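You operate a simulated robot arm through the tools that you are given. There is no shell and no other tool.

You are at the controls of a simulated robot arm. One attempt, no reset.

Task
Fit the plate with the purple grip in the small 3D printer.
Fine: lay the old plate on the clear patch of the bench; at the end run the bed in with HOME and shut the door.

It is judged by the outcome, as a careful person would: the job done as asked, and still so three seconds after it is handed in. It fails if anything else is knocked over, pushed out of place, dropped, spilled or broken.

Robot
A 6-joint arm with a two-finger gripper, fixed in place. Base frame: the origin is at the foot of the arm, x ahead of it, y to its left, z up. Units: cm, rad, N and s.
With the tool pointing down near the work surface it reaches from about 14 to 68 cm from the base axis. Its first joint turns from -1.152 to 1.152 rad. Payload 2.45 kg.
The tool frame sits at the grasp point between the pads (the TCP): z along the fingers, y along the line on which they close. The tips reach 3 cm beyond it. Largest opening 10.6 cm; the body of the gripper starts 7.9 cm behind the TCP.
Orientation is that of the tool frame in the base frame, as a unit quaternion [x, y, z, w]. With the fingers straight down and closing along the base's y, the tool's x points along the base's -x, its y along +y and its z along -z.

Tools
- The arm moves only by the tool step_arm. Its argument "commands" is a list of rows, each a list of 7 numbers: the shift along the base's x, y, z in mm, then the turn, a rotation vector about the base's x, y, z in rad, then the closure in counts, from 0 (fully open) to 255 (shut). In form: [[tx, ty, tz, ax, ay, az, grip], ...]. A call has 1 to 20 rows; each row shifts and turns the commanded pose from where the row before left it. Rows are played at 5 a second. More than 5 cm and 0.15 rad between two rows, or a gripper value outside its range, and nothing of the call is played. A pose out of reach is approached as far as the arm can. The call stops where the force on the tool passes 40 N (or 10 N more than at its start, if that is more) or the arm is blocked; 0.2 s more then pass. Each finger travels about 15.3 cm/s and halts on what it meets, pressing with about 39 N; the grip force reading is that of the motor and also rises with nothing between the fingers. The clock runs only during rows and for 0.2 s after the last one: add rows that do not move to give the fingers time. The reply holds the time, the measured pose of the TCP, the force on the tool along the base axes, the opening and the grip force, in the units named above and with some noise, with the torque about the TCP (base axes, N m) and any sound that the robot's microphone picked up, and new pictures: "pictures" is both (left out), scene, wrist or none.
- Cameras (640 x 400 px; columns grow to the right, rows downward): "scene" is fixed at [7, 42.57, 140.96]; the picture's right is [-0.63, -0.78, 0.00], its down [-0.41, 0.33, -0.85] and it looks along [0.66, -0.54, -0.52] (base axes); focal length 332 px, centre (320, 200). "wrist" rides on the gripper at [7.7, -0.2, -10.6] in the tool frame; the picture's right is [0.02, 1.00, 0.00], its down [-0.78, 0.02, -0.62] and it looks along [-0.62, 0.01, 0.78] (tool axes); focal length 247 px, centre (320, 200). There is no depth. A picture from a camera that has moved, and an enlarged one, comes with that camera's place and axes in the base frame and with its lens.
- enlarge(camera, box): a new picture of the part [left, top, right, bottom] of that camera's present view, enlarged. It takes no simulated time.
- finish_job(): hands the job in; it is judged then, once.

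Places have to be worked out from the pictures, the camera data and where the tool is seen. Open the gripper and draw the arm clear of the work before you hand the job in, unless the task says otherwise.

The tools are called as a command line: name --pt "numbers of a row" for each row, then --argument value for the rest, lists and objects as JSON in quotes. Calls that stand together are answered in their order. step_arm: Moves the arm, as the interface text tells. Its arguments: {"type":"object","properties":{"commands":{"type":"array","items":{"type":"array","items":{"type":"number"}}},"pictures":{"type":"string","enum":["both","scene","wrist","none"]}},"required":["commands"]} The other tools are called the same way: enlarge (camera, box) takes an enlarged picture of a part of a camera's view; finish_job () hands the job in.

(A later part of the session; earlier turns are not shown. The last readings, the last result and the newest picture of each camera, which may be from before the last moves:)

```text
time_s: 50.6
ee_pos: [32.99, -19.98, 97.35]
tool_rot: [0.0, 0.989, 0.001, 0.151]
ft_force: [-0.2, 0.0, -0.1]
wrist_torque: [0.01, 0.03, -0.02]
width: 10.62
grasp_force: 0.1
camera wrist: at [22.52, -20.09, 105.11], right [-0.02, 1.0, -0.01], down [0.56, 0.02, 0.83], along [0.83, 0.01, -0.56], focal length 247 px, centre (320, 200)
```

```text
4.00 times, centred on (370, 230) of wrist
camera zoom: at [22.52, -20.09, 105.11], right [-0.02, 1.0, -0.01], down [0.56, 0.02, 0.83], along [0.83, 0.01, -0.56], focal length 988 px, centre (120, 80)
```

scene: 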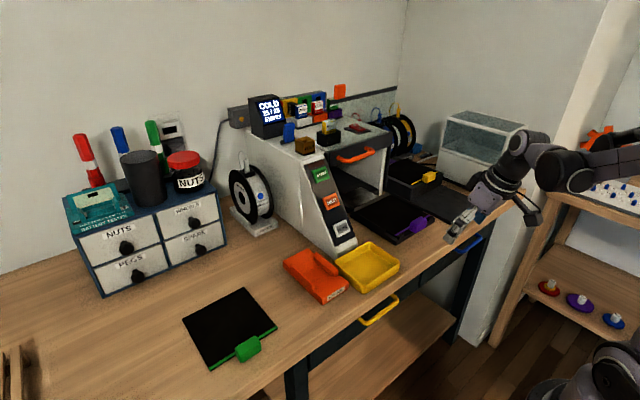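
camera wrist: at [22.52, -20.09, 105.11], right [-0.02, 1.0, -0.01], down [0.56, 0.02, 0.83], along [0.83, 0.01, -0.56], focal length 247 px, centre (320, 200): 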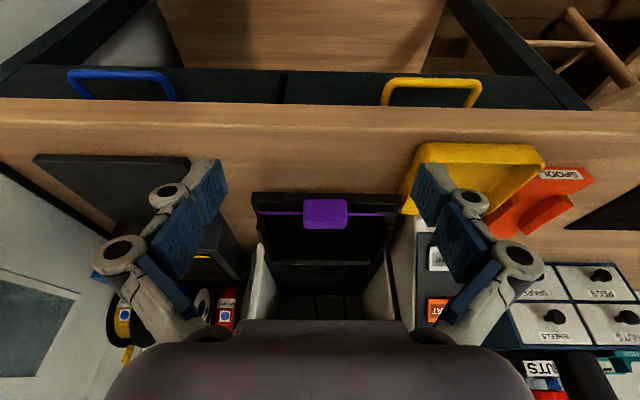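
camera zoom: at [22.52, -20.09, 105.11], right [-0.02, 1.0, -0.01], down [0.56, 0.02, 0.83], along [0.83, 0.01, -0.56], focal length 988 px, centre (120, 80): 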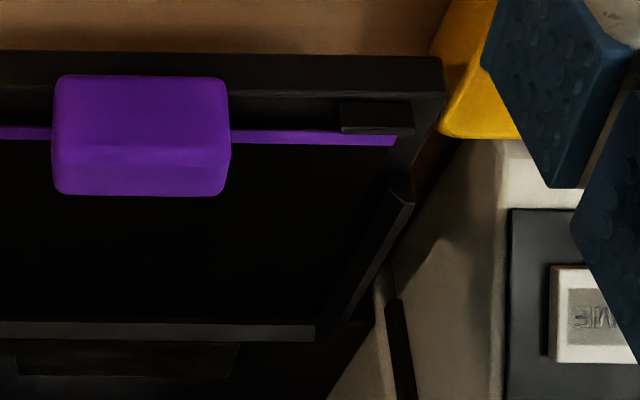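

The plate lies in the nest between lugs and rear stop, but it appears about 1.5 mm toward −y compared with where the green one originally sat. I go back to re-centre it by gripping the tab at y −19.12 and pressing down once more.

step_arm --pt "0 0 45 0 0.1 0 60" --pt "10 0 43 0 0.1 0 111" --pt "40 5 0 0 0.1 0 111" --pt "40 5 0 0 0 0 111" --pt "17.3 0 0 0 0 0 111" --pt "0 0 -40 0 0 0 111" --pt "0 0 -36 0 0 0 111" --pt "0 0 0 0 0 0 111"

enlarge --camera "wrist" --box '[220, 80, 420, 230]'

```text
time_s: 52.4
ee_pos: [43.71, -19.09, 98.2]
tool_rot: [0.0, 1.0, 0.0, 0.002]
ft_force: [-0.5, 0.2, -0.3]
wrist_torque: [-0.04, -0.02, -0.02]
width: 5.98
grasp_force: 0.0
camera wrist: at [36.02, -19.36, 108.98], right [-0.02, 1.0, 0.0], down [0.78, 0.02, 0.62], along [0.62, 0.01, -0.78], focal length 247 px, centre (320, 200)
```

scene: 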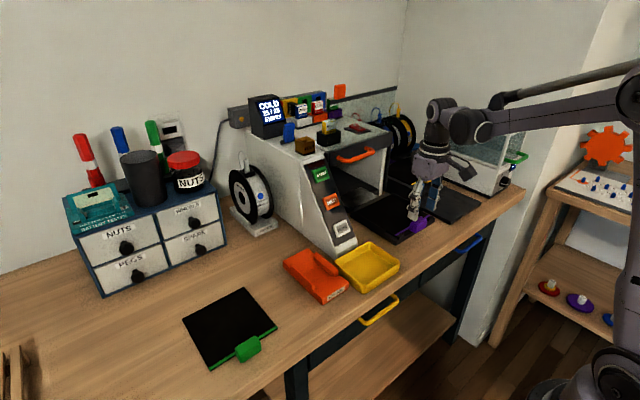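
wrist: 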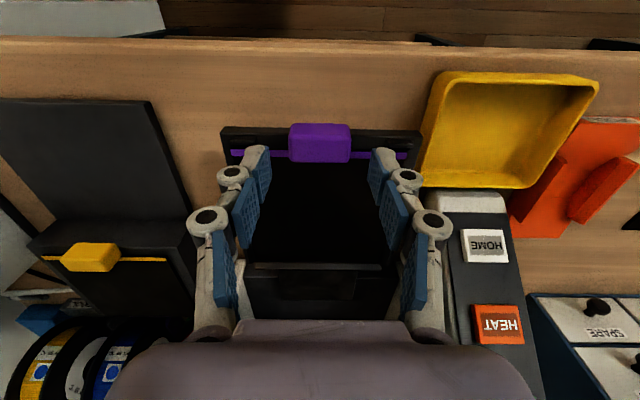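

```text
2.67 times, centred on (320, 155) of wrist
camera zoom: at [36.02, -19.36, 108.98], right [-0.02, 1.0, 0.0], down [0.78, 0.02, 0.62], along [0.62, 0.01, -0.78], focal length 659 px, centre (320, 320)
```

zoom: 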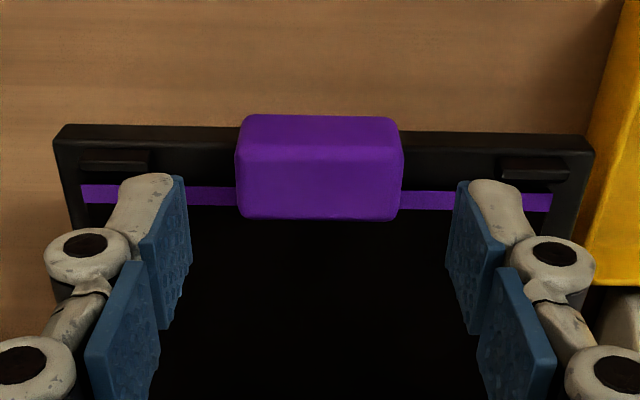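

The bed centre is at the tool's y, with the plate about 1.8 mm off to −y. I descend, close to centre the tab, press lightly, and release.

step_arm --pt "0 0.5 -20 0 0 0 111" --pt "0 0 -12 0 0 0 111" --pt "0 0 -6.3 0 0 0 111" --pt "0 0 0 0 0 0 111" --pt "0 0 0 0 0 0 145" --pt "0 0 0 0 0 0 160" --pt "0 0 0 0 0 0 255" --pt "0 0 0 0 0 0 255"

enlarge --camera "wrist" --box '[180, 100, 460, 320]'

```text
time_s: 54.2
ee_pos: [43.69, -19.07, 94.62]
tool_rot: [0.0, 1.0, 0.0, 0.002]
ft_force: [0.1, 0.5, 0.6]
wrist_torque: [0.01, -0.01, -0.1]
width: 4.28
grasp_force: 39.1
camera wrist: at [35.97, -19.23, 105.2], right [-0.02, 1.0, 0.0], down [0.78, 0.02, 0.62], along [0.62, 0.01, -0.78], focal length 247 px, centre (320, 200)
```

scene: 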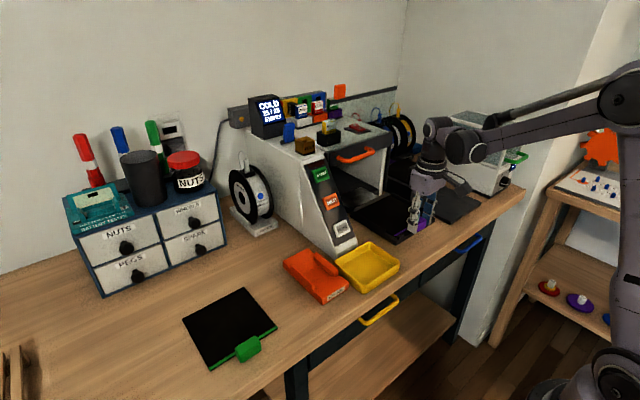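
wrist: 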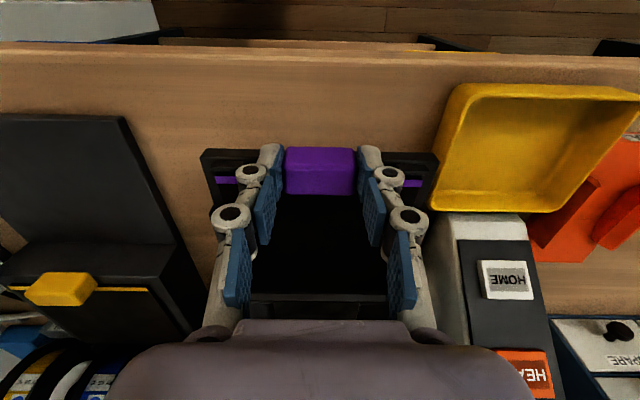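

```text
1.82 times, centred on (320, 210) of wrist
camera zoom: at [35.97, -19.23, 105.2], right [-0.02, 1.0, 0.0], down [0.78, 0.02, 0.62], along [0.62, 0.01, -0.78], focal length 449 px, centre (320, 182)
```

zoom: 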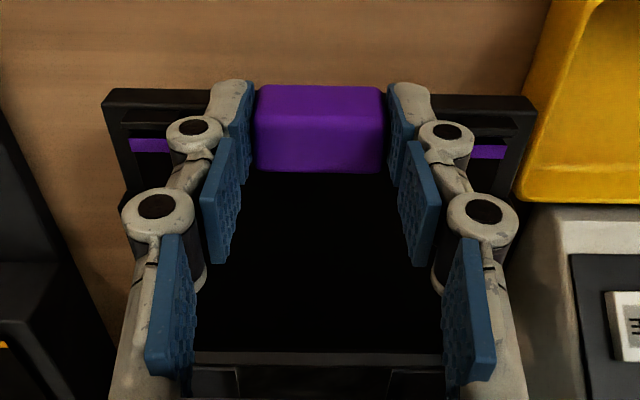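

Centred with negligible force. I press down a little to make sure it's seated, then release and lift off.

step_arm --pt "0 0 -1.2 0 0 0 255" --pt "0 0 0 0 0 0 255" --pictures "none"

```text
time_s: 54.8
ee_pos: [43.74, -19.16, 94.47]
tool_rot: [0.0, 1.0, -0.002, 0.002]
ft_force: [2.6, -3.6, 31.4]
wrist_torque: [-0.1, -0.14, -0.08]
width: 4.3
grasp_force: 38.7
```

step_arm --pt "0 0 1.2 0 0 0 255" --pt "0 0 0 0 0 0 200" --pt "0 0 0 0 0 0 111" --pt "0 0 0 0 0 0 111" --pt "0 0 15 0 0 0 111" --pt "0 0 23.5 0 0 0 111" --pt "0 0 0 0 0 0 111"

enlarge --camera "wrist" --box '[220, 80, 420, 230]'

enlarge --camera "scene" --box '[340, 180, 450, 250]'

```text
time_s: 56.4
ee_pos: [43.59, -19.18, 98.47]
tool_rot: [0.0, 1.0, 0.0, 0.002]
ft_force: [0.1, 0.2, 0.4]
wrist_torque: [0.0, 0.01, 0.03]
width: 5.96
grasp_force: 0.0
camera wrist: at [35.94, -19.29, 109.16], right [-0.02, 1.0, 0.0], down [0.78, 0.02, 0.62], along [0.62, 0.01, -0.78], focal length 247 px, centre (320, 200)
```

scene: 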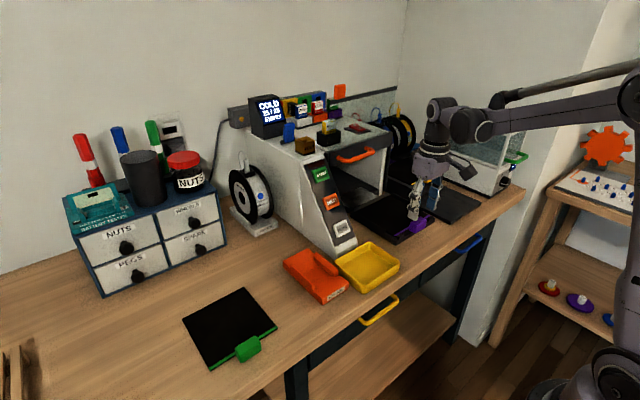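
wrist: 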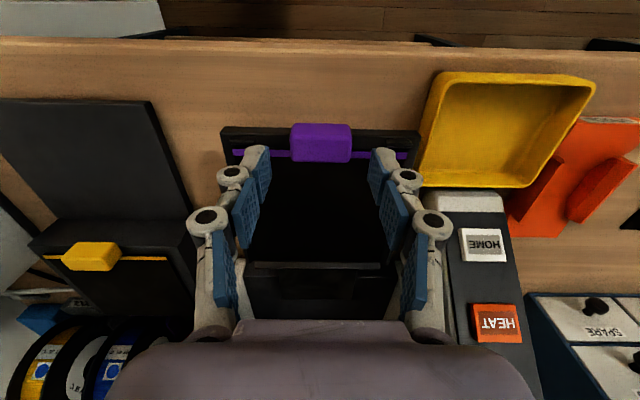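

```text
2.67 times, centred on (320, 155) of wrist
camera zoom: at [35.94, -19.29, 109.16], right [-0.02, 1.0, 0.0], down [0.78, 0.02, 0.62], along [0.62, 0.01, -0.78], focal length 659 px, centre (320, 320)
```

zoom: 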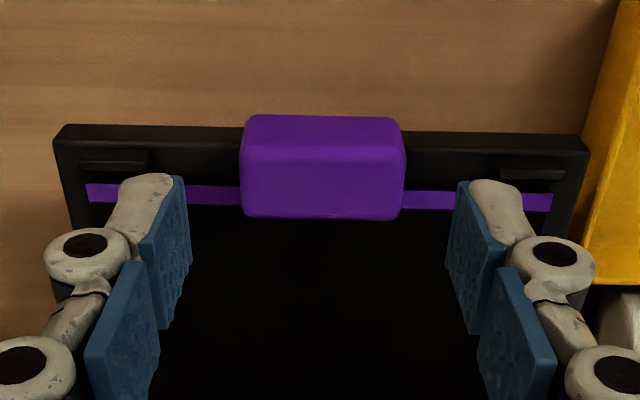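

```text
5.71 times, centred on (395, 215) of scene
camera zoom: at [7.0, 42.57, 140.96], right [-0.63, -0.78, 0.0], down [-0.41, 0.33, -0.85], along [0.66, -0.54, -0.52], focal length 1897 px, centre (-109, 114)
```

zoom: 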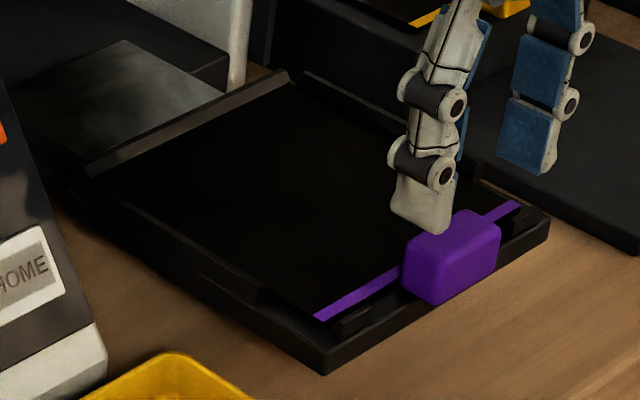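

The purple plate is now centred and flat. HOME triangulates to about (54.4, −2.9, 92.6) on a panel sloping ~33° from vertical; I raise, shut the fingers, tilt by 0.5 rad and move in front of the column to look.

step_arm --pt "0 0 40 0 0 0 111" --pt "0 40 10 0 -0.1 0 180" --pt "0 40 0 0 -0.1 0 255" --pt "0 40 0 0 -0.1 0 255" --pt "0 40.7 0 0 -0.1 0 255" --pt "0 0 0 0 -0.1 0 255" --pt "0 0 0 0 0 0 255"

enlarge --camera "wrist" --box '[220, 80, 420, 330]'

enlarge --camera "scene" --box '[290, 140, 440, 260]'

```text
time_s: 58.0
ee_pos: [43.83, -2.83, 103.3]
tool_rot: [0.001, 0.968, 0.0, 0.25]
ft_force: [0.1, -0.7, -0.5]
wrist_torque: [-0.02, 0.02, -0.01]
width: 0.0
grasp_force: 28.4
camera wrist: at [31.9, -3.02, 109.04], right [-0.02, 1.0, -0.01], down [0.39, 0.02, 0.92], along [0.92, 0.01, -0.39], focal length 247 px, centre (320, 200)
```

scene: 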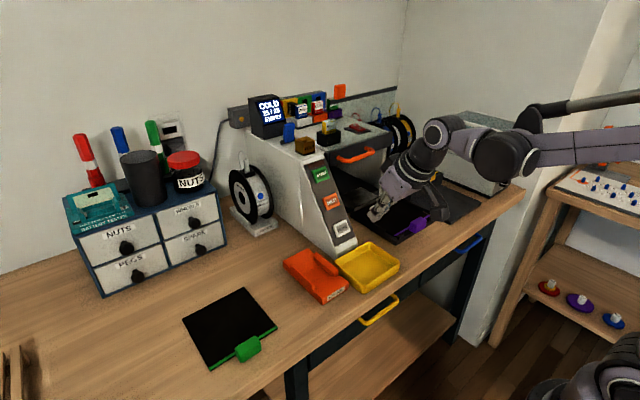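
wrist: 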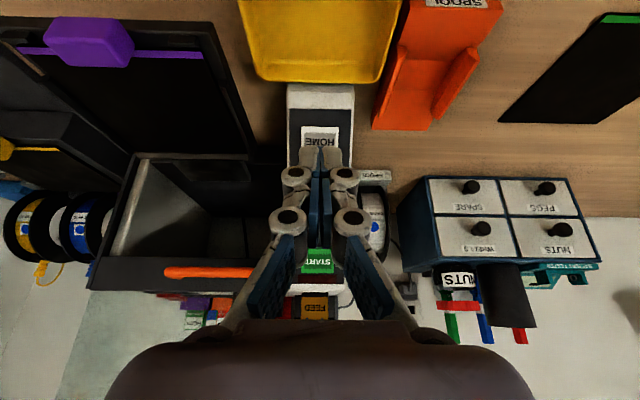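

```text
1.60 times, centred on (320, 205) of wrist
camera zoom: at [31.9, -3.02, 109.04], right [-0.02, 1.0, -0.01], down [0.39, 0.02, 0.92], along [0.92, 0.01, -0.39], focal length 395 px, centre (320, 192)
```

zoom: 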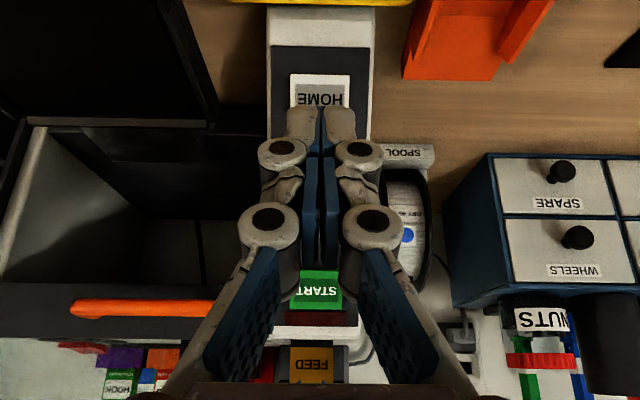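

```text
3.33 times, centred on (365, 200) of scene
camera zoom: at [7.0, 42.57, 140.96], right [-0.63, -0.78, 0.0], down [-0.41, 0.33, -0.85], along [0.66, -0.54, -0.52], focal length 1106 px, centre (170, 200)
```

zoom: 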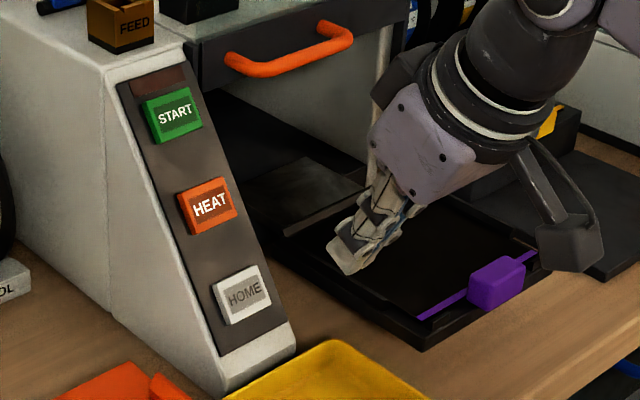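

HOME lines up with the closed fingertips (y ≈ −2.9). I move to about 3 cm off the button face, keeping well below HEAT.

step_arm --pt "19 0.5 -24 0 0 0 255" --pt "19 0 -24 0 0 0 255" --pt "19.6 0 -23 0 0 0 255" --pt "0 0 0 0 0 0 255"

enlarge --camera "scene" --box '[290, 140, 440, 260]'

enlarge --camera "wrist" --box '[220, 80, 420, 330]'

```text
time_s: 59.0
ee_pos: [49.63, -2.86, 96.3]
tool_rot: [0.0, 0.968, 0.0, 0.249]
ft_force: [-1.0, 0.5, -0.7]
wrist_torque: [0.04, -0.01, 0.03]
width: 0.0
grasp_force: 28.7
camera wrist: at [37.83, -3.11, 102.03], right [-0.02, 1.0, -0.01], down [0.39, 0.02, 0.92], along [0.92, 0.01, -0.39], focal length 247 px, centre (320, 200)
```

scene: 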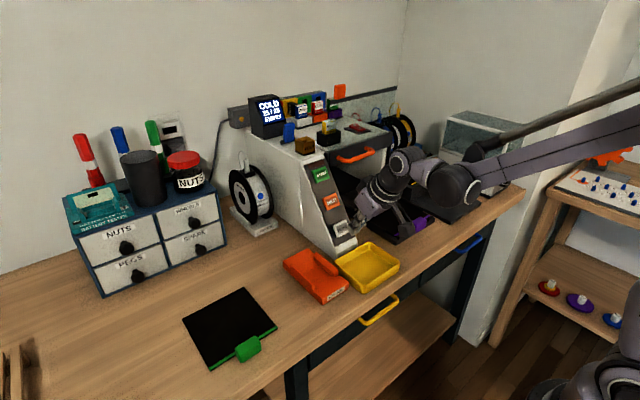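
wrist: 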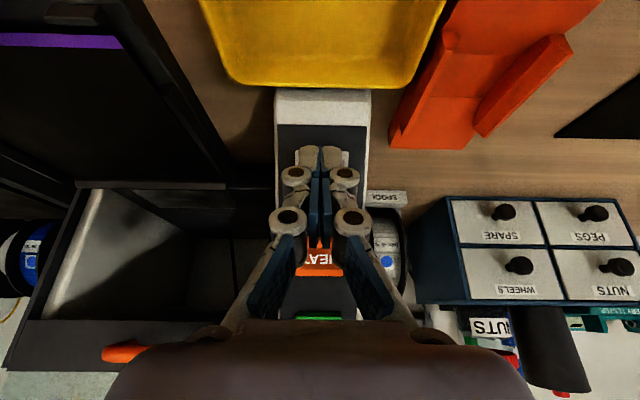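

```text
3.33 times, centred on (365, 200) of scene
camera zoom: at [7.0, 42.57, 140.96], right [-0.63, -0.78, 0.0], down [-0.41, 0.33, -0.85], along [0.66, -0.54, -0.52], focal length 1106 px, centre (170, 200)
```

zoom: 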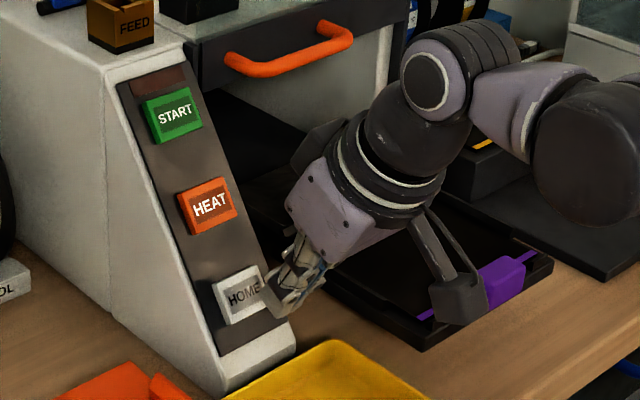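

```text
1.60 times, centred on (320, 205) of wrist
camera zoom: at [37.83, -3.11, 102.03], right [-0.02, 1.0, -0.01], down [0.39, 0.02, 0.92], along [0.92, 0.01, -0.39], focal length 395 px, centre (320, 192)
```

zoom: 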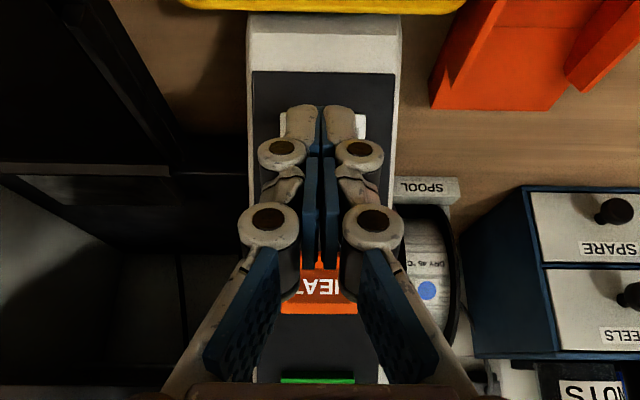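

The fingertip is centred in front of HOME. I approach along the button normal.

step_arm --pt "4.2 0.5 -2.7 0 0 0 255" --pt "4.2 0.5 -2.7 0 0 0 255" --pt "4.2 0 -2.7 0 0 0 255" --pt "0 0 0 0 0 0 255"

enlarge --camera "scene" --box '[310, 190, 400, 260]'

enlarge --camera "wrist" --box '[250, 80, 390, 250]'

```text
time_s: 60.0
ee_pos: [50.66, -2.9, 95.54]
tool_rot: [0.0, 0.969, 0.0, 0.248]
ft_force: [0.7, -0.7, -0.9]
wrist_torque: [-0.01, 0.01, 0.01]
width: 0.0
grasp_force: 28.7
camera wrist: at [38.87, -2.92, 101.22], right [-0.02, 1.0, -0.01], down [0.39, 0.02, 0.92], along [0.92, 0.01, -0.39], focal length 247 px, centre (320, 200)
```

scene: 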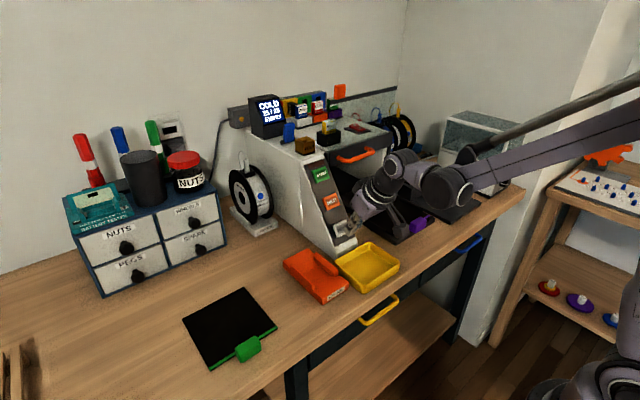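
wrist: 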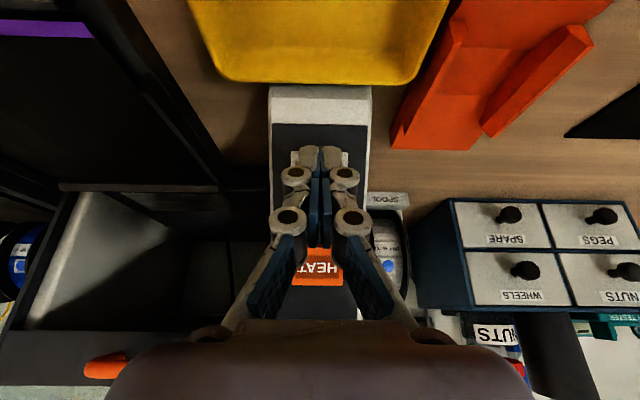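

```text
5.71 times, centred on (355, 225) of scene
camera zoom: at [7.0, 42.57, 140.96], right [-0.63, -0.78, 0.0], down [-0.41, 0.33, -0.85], along [0.66, -0.54, -0.52], focal length 1897 px, centre (120, 57)
```

zoom: 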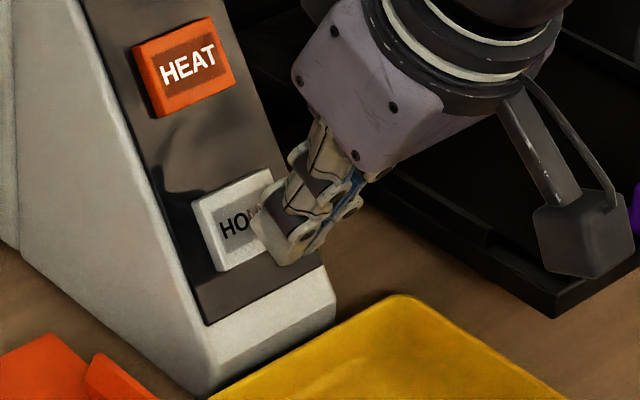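

```text
2.35 times, centred on (320, 165) of wrist
camera zoom: at [38.87, -2.92, 101.22], right [-0.02, 1.0, -0.01], down [0.39, 0.02, 0.92], along [0.92, 0.01, -0.39], focal length 581 px, centre (320, 282)
```

zoom: 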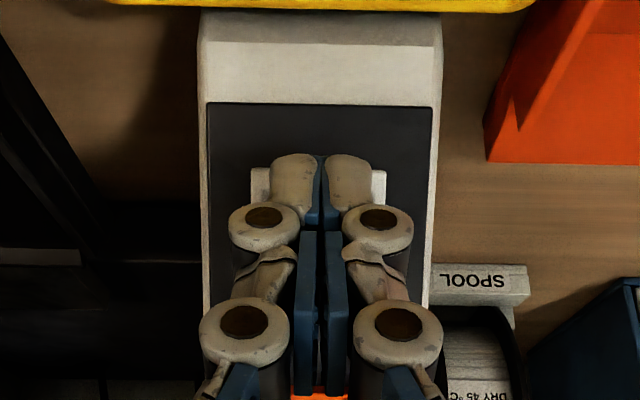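

About 1.5 cm remains. I keep pressing in along the normal in small steps and watch for force and a click.

step_arm --pt "4.2 0.3 -2.7 0 0 0 255" --pt "4.2 0 -2.7 0 0 0 255" --pt "1.7 0 -1.1 0 0 0 255" --pt "1.7 0 -1.1 0 0 0 255" --pt "0 0 0 0 0 0 255"

enlarge --camera "scene" --box '[310, 190, 400, 260]'

```text
time_s: 61.2
ee_pos: [51.98, -2.8, 94.75]
tool_rot: [0.0, 0.969, -0.001, 0.249]
ft_force: [-0.9, -0.4, 0.5]
wrist_torque: [-0.03, 0.0, 0.03]
width: 0.58
grasp_force: 28.7
camera wrist: at [40.11, -2.93, 100.42], right [-0.02, 1.0, -0.01], down [0.39, 0.02, 0.92], along [0.92, 0.01, -0.39], focal length 247 px, centre (320, 200)
```

scene: 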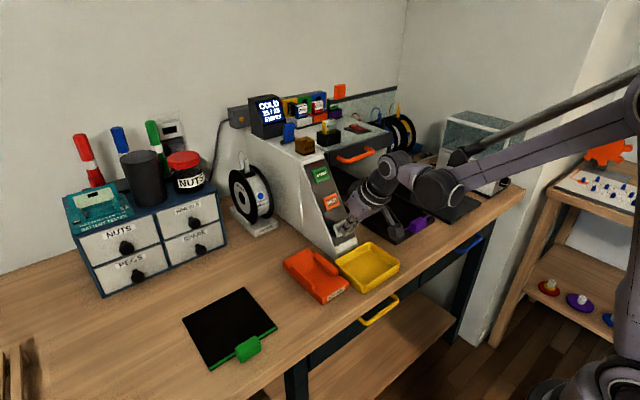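
wrist: 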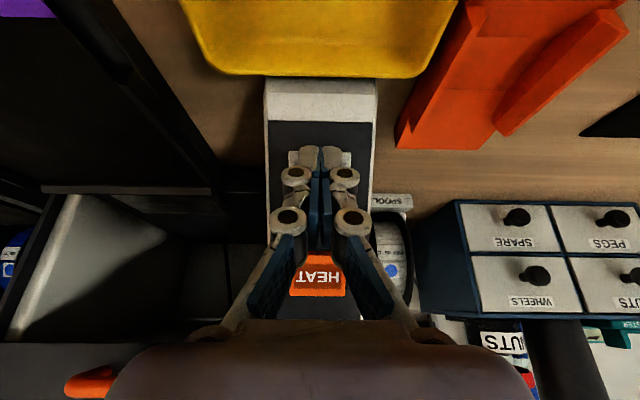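

```text
5.71 times, centred on (355, 225) of scene
camera zoom: at [7.0, 42.57, 140.96], right [-0.63, -0.78, 0.0], down [-0.41, 0.33, -0.85], along [0.66, -0.54, -0.52], focal length 1897 px, centre (120, 57)
```

zoom: 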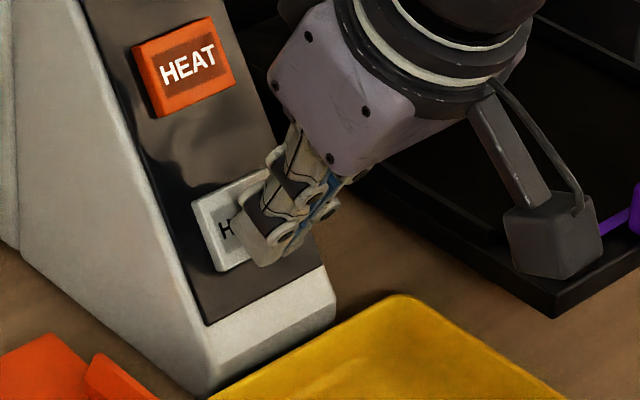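

The opening reading nudged to 0.58 cm, hinting at first contact. I continue 2 mm at a time.

step_arm --pt "1.7 0 -1.1 0 0 0 255" --pt "1.7 0 -1.1 0 0 0 255" --pt "0 0 0 0 0 0 255" --pictures "scene"

enlarge --camera "scene" --box '[310, 190, 400, 260]'

```text
time_s: 62.0
ee_pos: [52.19, -2.88, 94.45]
tool_rot: [0.001, 0.969, 0.0, 0.249]
ft_force: [-2.9, 1.5, 4.3]
wrist_torque: [0.05, 0.0, 0.01]
width: 0.57
grasp_force: 28.8
heard: click
```

scene: 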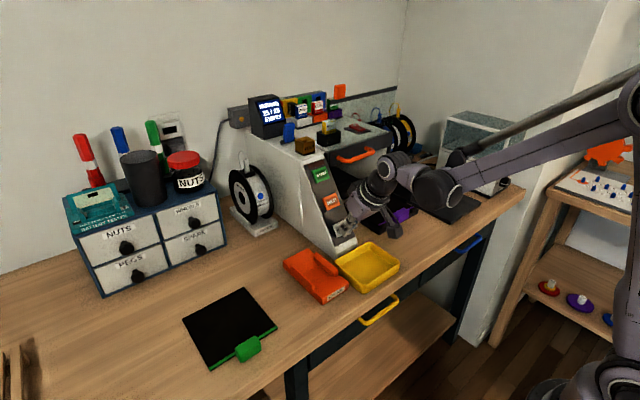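

```text
5.71 times, centred on (355, 225) of scene
camera zoom: at [6.98, 42.57, 140.96], right [-0.63, -0.78, 0.0], down [-0.41, 0.33, -0.85], along [0.66, -0.54, -0.52], focal length 1897 px, centre (120, 57)
```

zoom: 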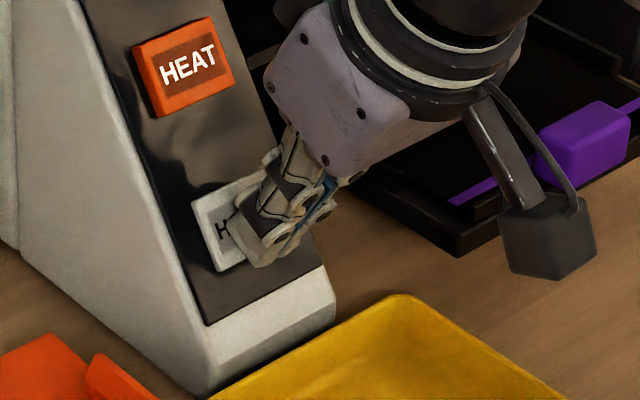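

Click — HOME registered and the bed is moving in. I back off the button and let the bed travel.

step_arm --pt "-8.4 0 5.5 0 0 0 255" --pt "-16.7 0 11 0 0 0 255" --pt "-16.7 0 11 0 0 0 255" --pt "0 0 0 0 0 0 255" --pt "0 0 0 0 0 0 255"

enlarge --camera "scene" --box '[230, 80, 390, 180]'

enlarge --camera "scene" --box '[310, 140, 450, 250]'

```text
time_s: 63.2
ee_pos: [47.95, -2.71, 97.13]
tool_rot: [0.0, 0.969, 0.0, 0.248]
ft_force: [0.4, -0.5, 0.7]
wrist_torque: [-0.01, 0.0, 0.01]
width: 0.0
grasp_force: 28.6
camera wrist: at [36.13, -2.89, 102.91], right [-0.02, 1.0, -0.01], down [0.39, 0.02, 0.92], along [0.92, 0.01, -0.39], focal length 247 px, centre (320, 200)
```

scene: 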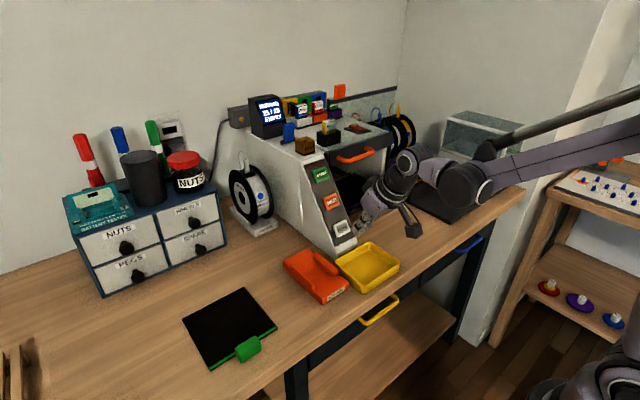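
wrist: 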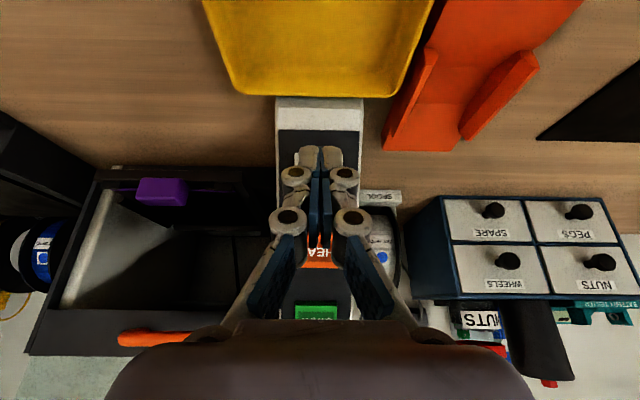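

```text
4.00 times, centred on (310, 130) of scene
camera zoom: at [7.0, 42.57, 140.96], right [-0.63, -0.78, 0.0], down [-0.41, 0.33, -0.85], along [0.66, -0.54, -0.52], focal length 1328 px, centre (360, 480)
```

zoom: 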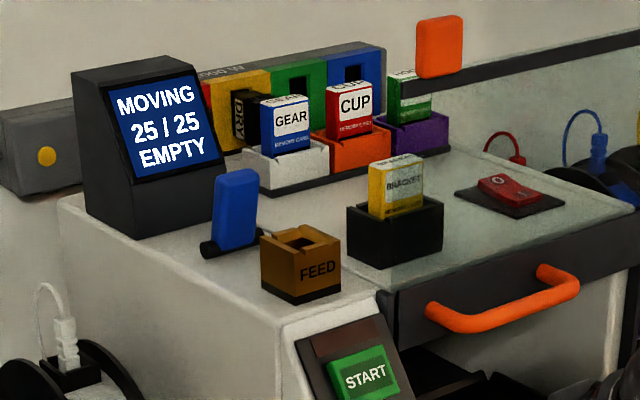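

```text
3.64 times, centred on (380, 195) of scene
camera zoom: at [7.0, 42.57, 140.96], right [-0.63, -0.78, 0.0], down [-0.41, 0.33, -0.85], along [0.66, -0.54, -0.52], focal length 1207 px, centre (102, 218)
```

zoom: 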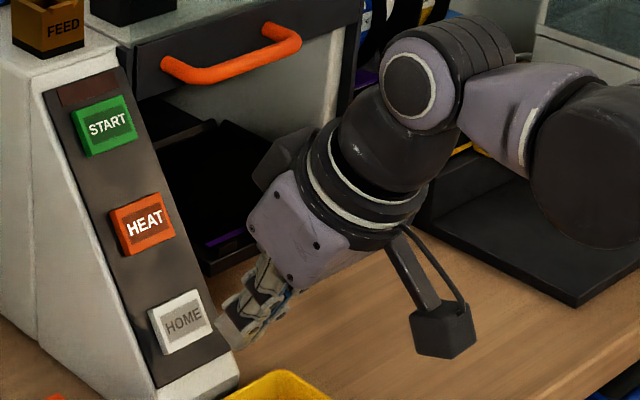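

The display reads MOVING and the bed is sliding in. I back away toward the front of the printer and wait for it to finish.

step_arm --pt "-30 0 20 0 0 0 255" --pt "-25 -30 25 0 0 0 255" --pt "-26 -45 12 0 0 0 255" --pt "0 -45 10 0 0 0 255" --pt "0 0 0 0 0 0 255" --pt "0 0 0 0 0 0 255" --pt "0 0 0 0 0 0 255" --pt "0 0 0 0 0 0 255" --pt "0 0 0 0 0 0 255"

enlarge --camera "wrist" --box '[200, 130, 420, 320]'

enlarge --camera "scene" --box '[230, 80, 430, 250]'

```text
refused: row 3 steps farther than a row can; nothing moved
```

```text
2.11 times, centred on (310, 225) of wrist
camera zoom: at [36.13, -2.89, 102.91], right [-0.02, 1.0, -0.01], down [0.39, 0.02, 0.92], along [0.92, 0.01, -0.39], focal length 520 px, centre (341, 147)
```

zoom: 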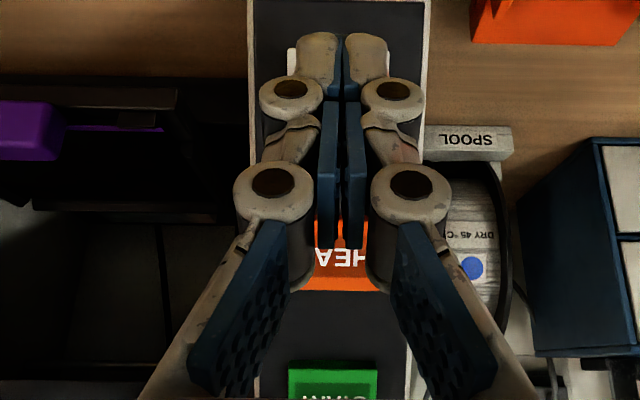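

```text
2.35 times, centred on (330, 165) of scene
camera zoom: at [7.0, 42.57, 140.96], right [-0.63, -0.78, 0.0], down [-0.41, 0.33, -0.85], along [0.66, -0.54, -0.52], focal length 781 px, centre (296, 282)
```

zoom: 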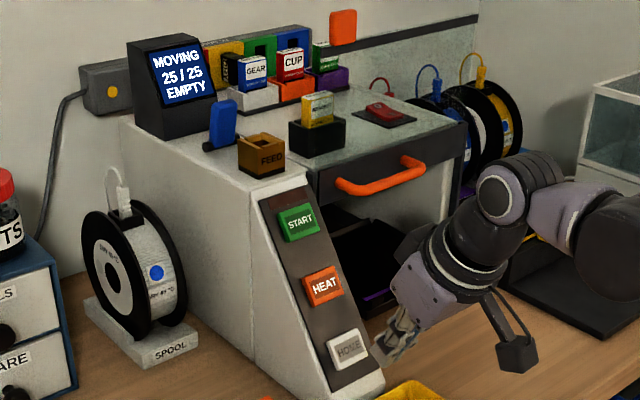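

Bed still moving; I resend the retreat with shorter rows and wait.

step_arm --pt "-30 0 20 0 0 0 255" --pt "-25 -30 25 0 0 0 255" --pt "-26 -40 10 0 0 0 255" --pt "0 -45 10 0 0 0 255" --pt "0 -5 2 0 0 0 255" --pt "0 0 0 0 0 0 255" --pt "0 0 0 0 0 0 255" --pt "0 0 0 0 0 0 255" --pt "0 0 0 0 0 0 255"

enlarge --camera "wrist" --box '[200, 130, 420, 320]'

enlarge --camera "scene" --box '[230, 80, 430, 250]'

```text
time_s: 65.2
ee_pos: [39.96, -14.68, 103.87]
tool_rot: [-0.001, 0.969, 0.0, 0.249]
ft_force: [-0.2, 0.8, 0.0]
wrist_torque: [-0.01, -0.01, 0.02]
width: 0.02
grasp_force: 29.0
camera wrist: at [28.06, -14.91, 109.59], right [-0.02, 1.0, -0.01], down [0.39, 0.02, 0.92], along [0.92, 0.01, -0.39], focal length 247 px, centre (320, 200)
```

scene: 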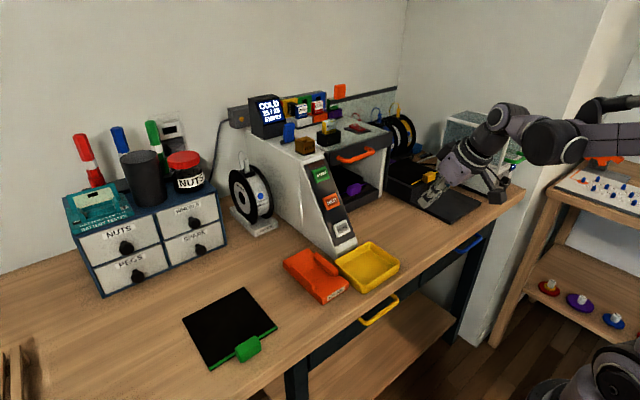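
wrist: 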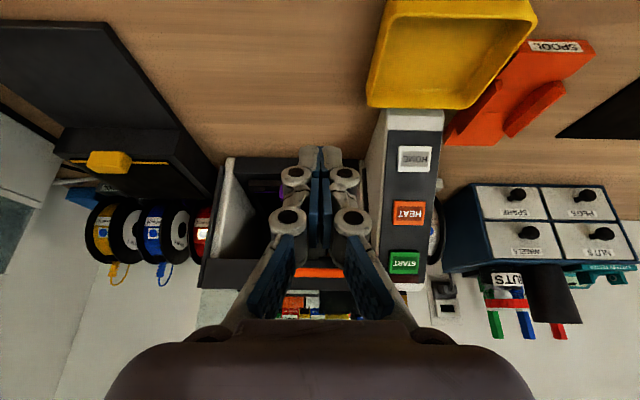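

```text
2.11 times, centred on (310, 225) of wrist
camera zoom: at [28.06, -14.91, 109.59], right [-0.02, 1.0, -0.01], down [0.39, 0.02, 0.92], along [0.92, 0.01, -0.39], focal length 520 px, centre (341, 147)
```

zoom: 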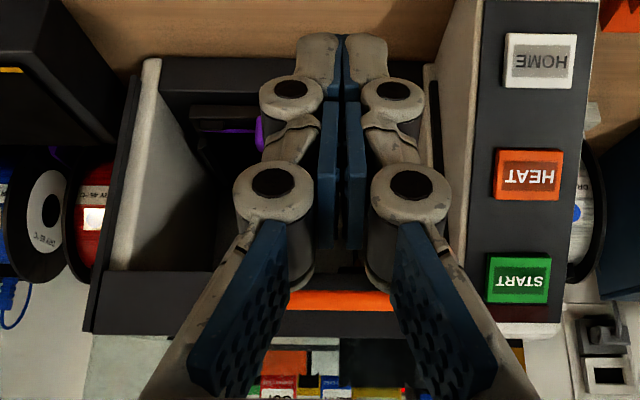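

```text
2.35 times, centred on (330, 165) of scene
camera zoom: at [7.0, 42.57, 140.96], right [-0.63, -0.78, 0.0], down [-0.41, 0.33, -0.85], along [0.66, -0.54, -0.52], focal length 781 px, centre (296, 282)
```

zoom: 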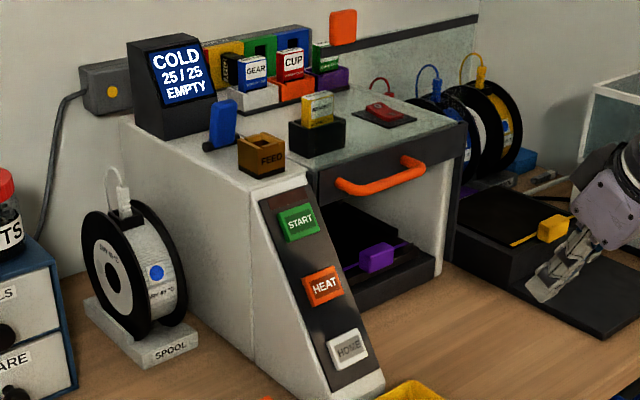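

The bed has homed (display COLD again) with the purple plate inside. Next the door: I open the fingers for a clear view and take two viewpoints of the handle to locate it precisely.

step_arm --pt "0 0 0 0 0 0 100" --pt "0 0 0 0 0 0 0" --pt "0 0 0 0 0 0 0" --pictures "wrist"

enlarge --camera "wrist" --box '[200, 150, 420, 320]'

enlarge --camera "scene" --box '[290, 110, 400, 230]'

```text
time_s: 66.0
ee_pos: [39.9, -14.73, 103.81]
tool_rot: [-0.001, 0.969, 0.0, 0.249]
ft_force: [0.3, -0.9, 0.1]
wrist_torque: [0.01, -0.04, 0.01]
width: 10.59
grasp_force: 0.1
camera wrist: at [28.05, -14.91, 109.59], right [-0.02, 1.0, -0.01], down [0.39, 0.02, 0.92], along [0.92, 0.01, -0.39], focal length 247 px, centre (320, 200)
```

wrist: 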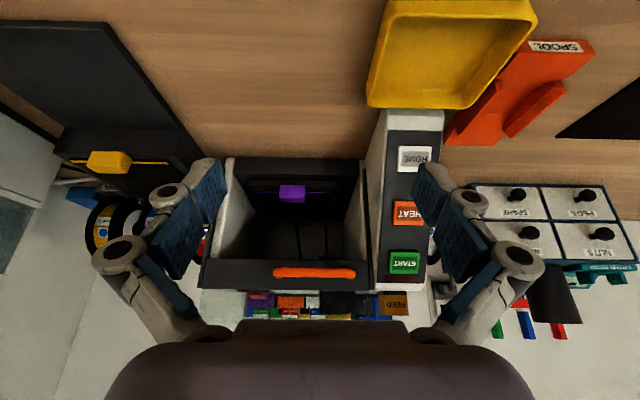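

```text
2.35 times, centred on (310, 235) of wrist
camera zoom: at [28.05, -14.91, 109.59], right [-0.02, 1.0, -0.01], down [0.39, 0.02, 0.92], along [0.92, 0.01, -0.39], focal length 581 px, centre (344, 118)
```

zoom: 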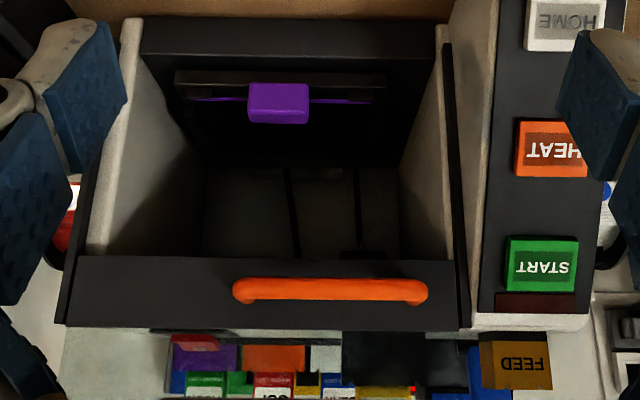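

```text
3.33 times, centred on (345, 170) of scene
camera zoom: at [7.0, 42.57, 140.96], right [-0.63, -0.78, 0.0], down [-0.41, 0.33, -0.85], along [0.66, -0.54, -0.52], focal length 1106 px, centre (237, 300)
```

zoom: 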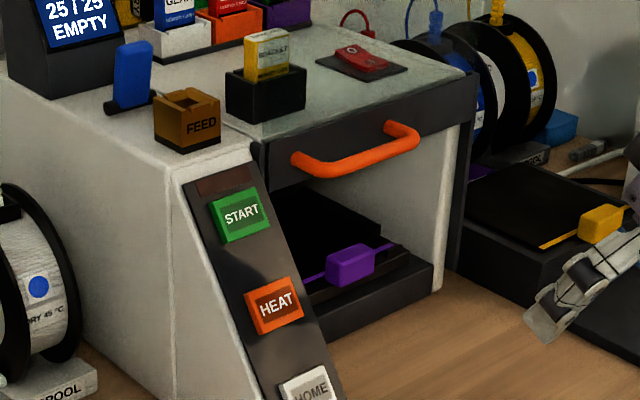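

The handle bar is at about (61.1, y −20.5…−9.8, z 106.0), standing ~3.5 cm off the door band (x ≈ 64.6). I tilt the tool to about 1 rad, shut the fingers, and come over the bar from the front so I can push the door down on it.

step_arm --pt "0 -9 14 0 -0.1 0 100" --pt "0 -9 14 0 -0.1 0 255" --pt "0 -9 14 0 -0.1 0 255" --pt "0 0 14 0 -0.1 0 255" --pt "0 0 14.4 0 -0.1 0 255" --pt "40 0 0 0 0 0 255" --pt "40 0 0 0 0 0 255" --pt "40 0 0 0 0 0 255" --pt "30 0 0 0 0 0 255" --pt "0 0 0 0 0 0 255"

enlarge --camera "scene" --box '[290, 80, 450, 200]'

enlarge --camera "wrist" --box '[200, 80, 440, 300]'

```text
time_s: 68.2
ee_pos: [55.02, -17.34, 111.08]
tool_rot: [0.0, 0.877, 0.0, 0.481]
ft_force: [0.8, -0.6, 0.4]
wrist_torque: [0.0, 0.0, -0.01]
width: 0.02
grasp_force: 28.6
camera wrist: at [42.0, -17.61, 110.47], right [-0.01, 1.0, -0.02], down [-0.1, 0.02, 0.99], along [0.99, 0.01, 0.1], focal length 247 px, centre (320, 200)
```

scene: 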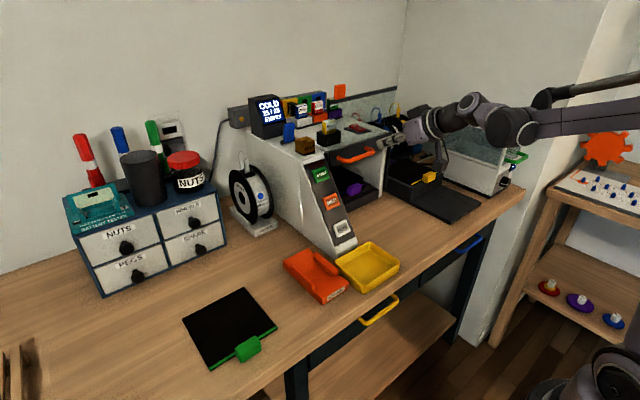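
wrist: 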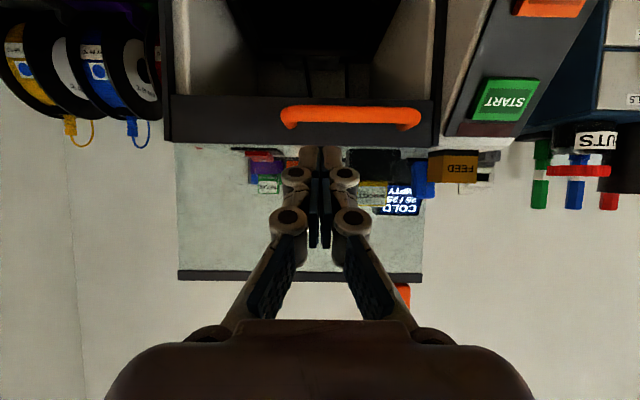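

```text
3.33 times, centred on (370, 140) of scene
camera zoom: at [7.0, 42.57, 140.96], right [-0.63, -0.78, 0.0], down [-0.41, 0.33, -0.85], along [0.66, -0.54, -0.52], focal length 1106 px, centre (153, 400)
```

zoom: 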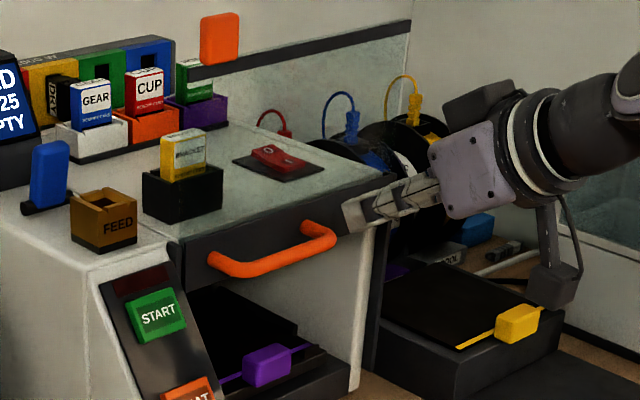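

```text
1.82 times, centred on (320, 190) of wrist
camera zoom: at [42.0, -17.61, 110.47], right [-0.01, 1.0, -0.02], down [-0.1, 0.02, 0.99], along [0.99, 0.01, 0.1], focal length 449 px, centre (320, 218)
```

zoom: 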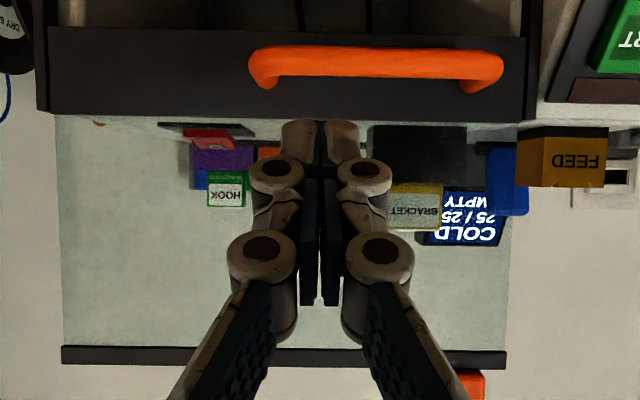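

The door is a guillotine: band with handle below, glass to a top bar at z≈120. The bar matches my estimate (x 61.1, z 106.05); I move the closed fingers forward over it, keeping about 1.5 cm off the glass.

step_arm --pt "20 0 0 0 0 0 255" --pt "15 0 0 0 0 0 255" --pt "14.4 0 0 0 0 0 255" --pt "0 0 0 0 0 0 255"

enlarge --camera "scene" --box '[290, 80, 450, 200]'

enlarge --camera "wrist" --box '[200, 40, 440, 260]'

```text
time_s: 69.2
ee_pos: [59.97, -17.34, 110.76]
tool_rot: [0.0, 0.877, 0.0, 0.481]
ft_force: [-0.3, 0.1, -0.1]
wrist_torque: [-0.01, -0.01, 0.0]
width: 0.01
grasp_force: 28.8
camera wrist: at [46.89, -17.53, 110.2], right [-0.01, 1.0, -0.02], down [-0.1, 0.02, 0.99], along [0.99, 0.01, 0.1], focal length 247 px, centre (320, 200)
```

scene: 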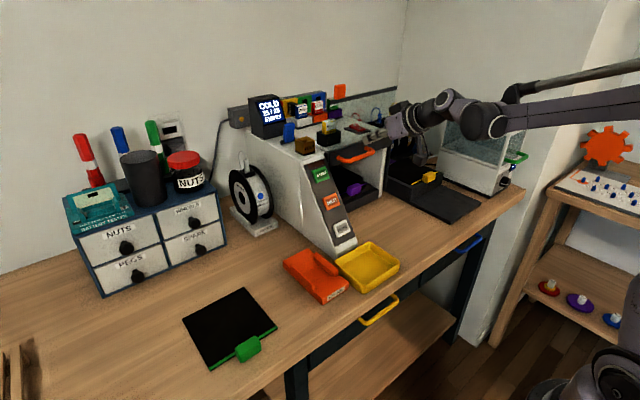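
wrist: 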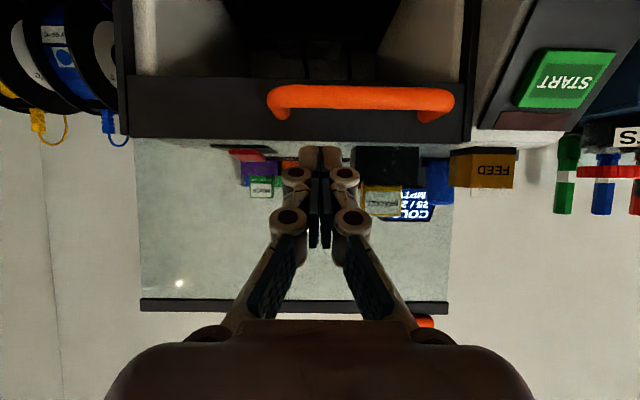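

```text
3.33 times, centred on (370, 140) of scene
camera zoom: at [7.0, 42.57, 140.96], right [-0.63, -0.78, 0.0], down [-0.41, 0.33, -0.85], along [0.66, -0.54, -0.52], focal length 1106 px, centre (153, 400)
```

zoom: 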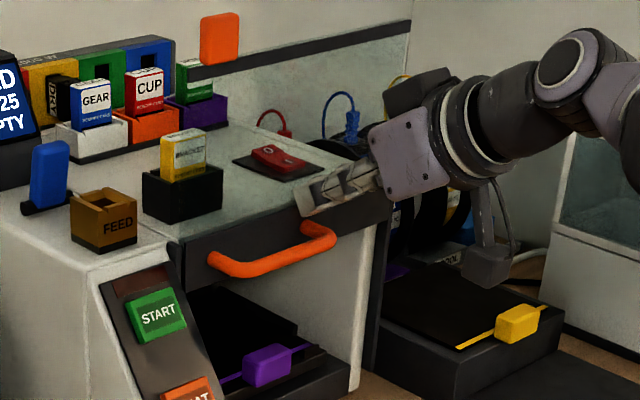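

```text
1.82 times, centred on (320, 150) of wrist
camera zoom: at [46.89, -17.53, 110.2], right [-0.01, 1.0, -0.02], down [-0.1, 0.02, 0.99], along [0.99, 0.01, 0.1], focal length 449 px, centre (320, 291)
```

zoom: 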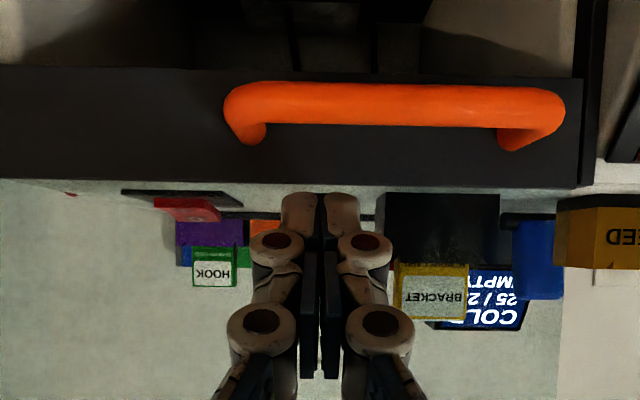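

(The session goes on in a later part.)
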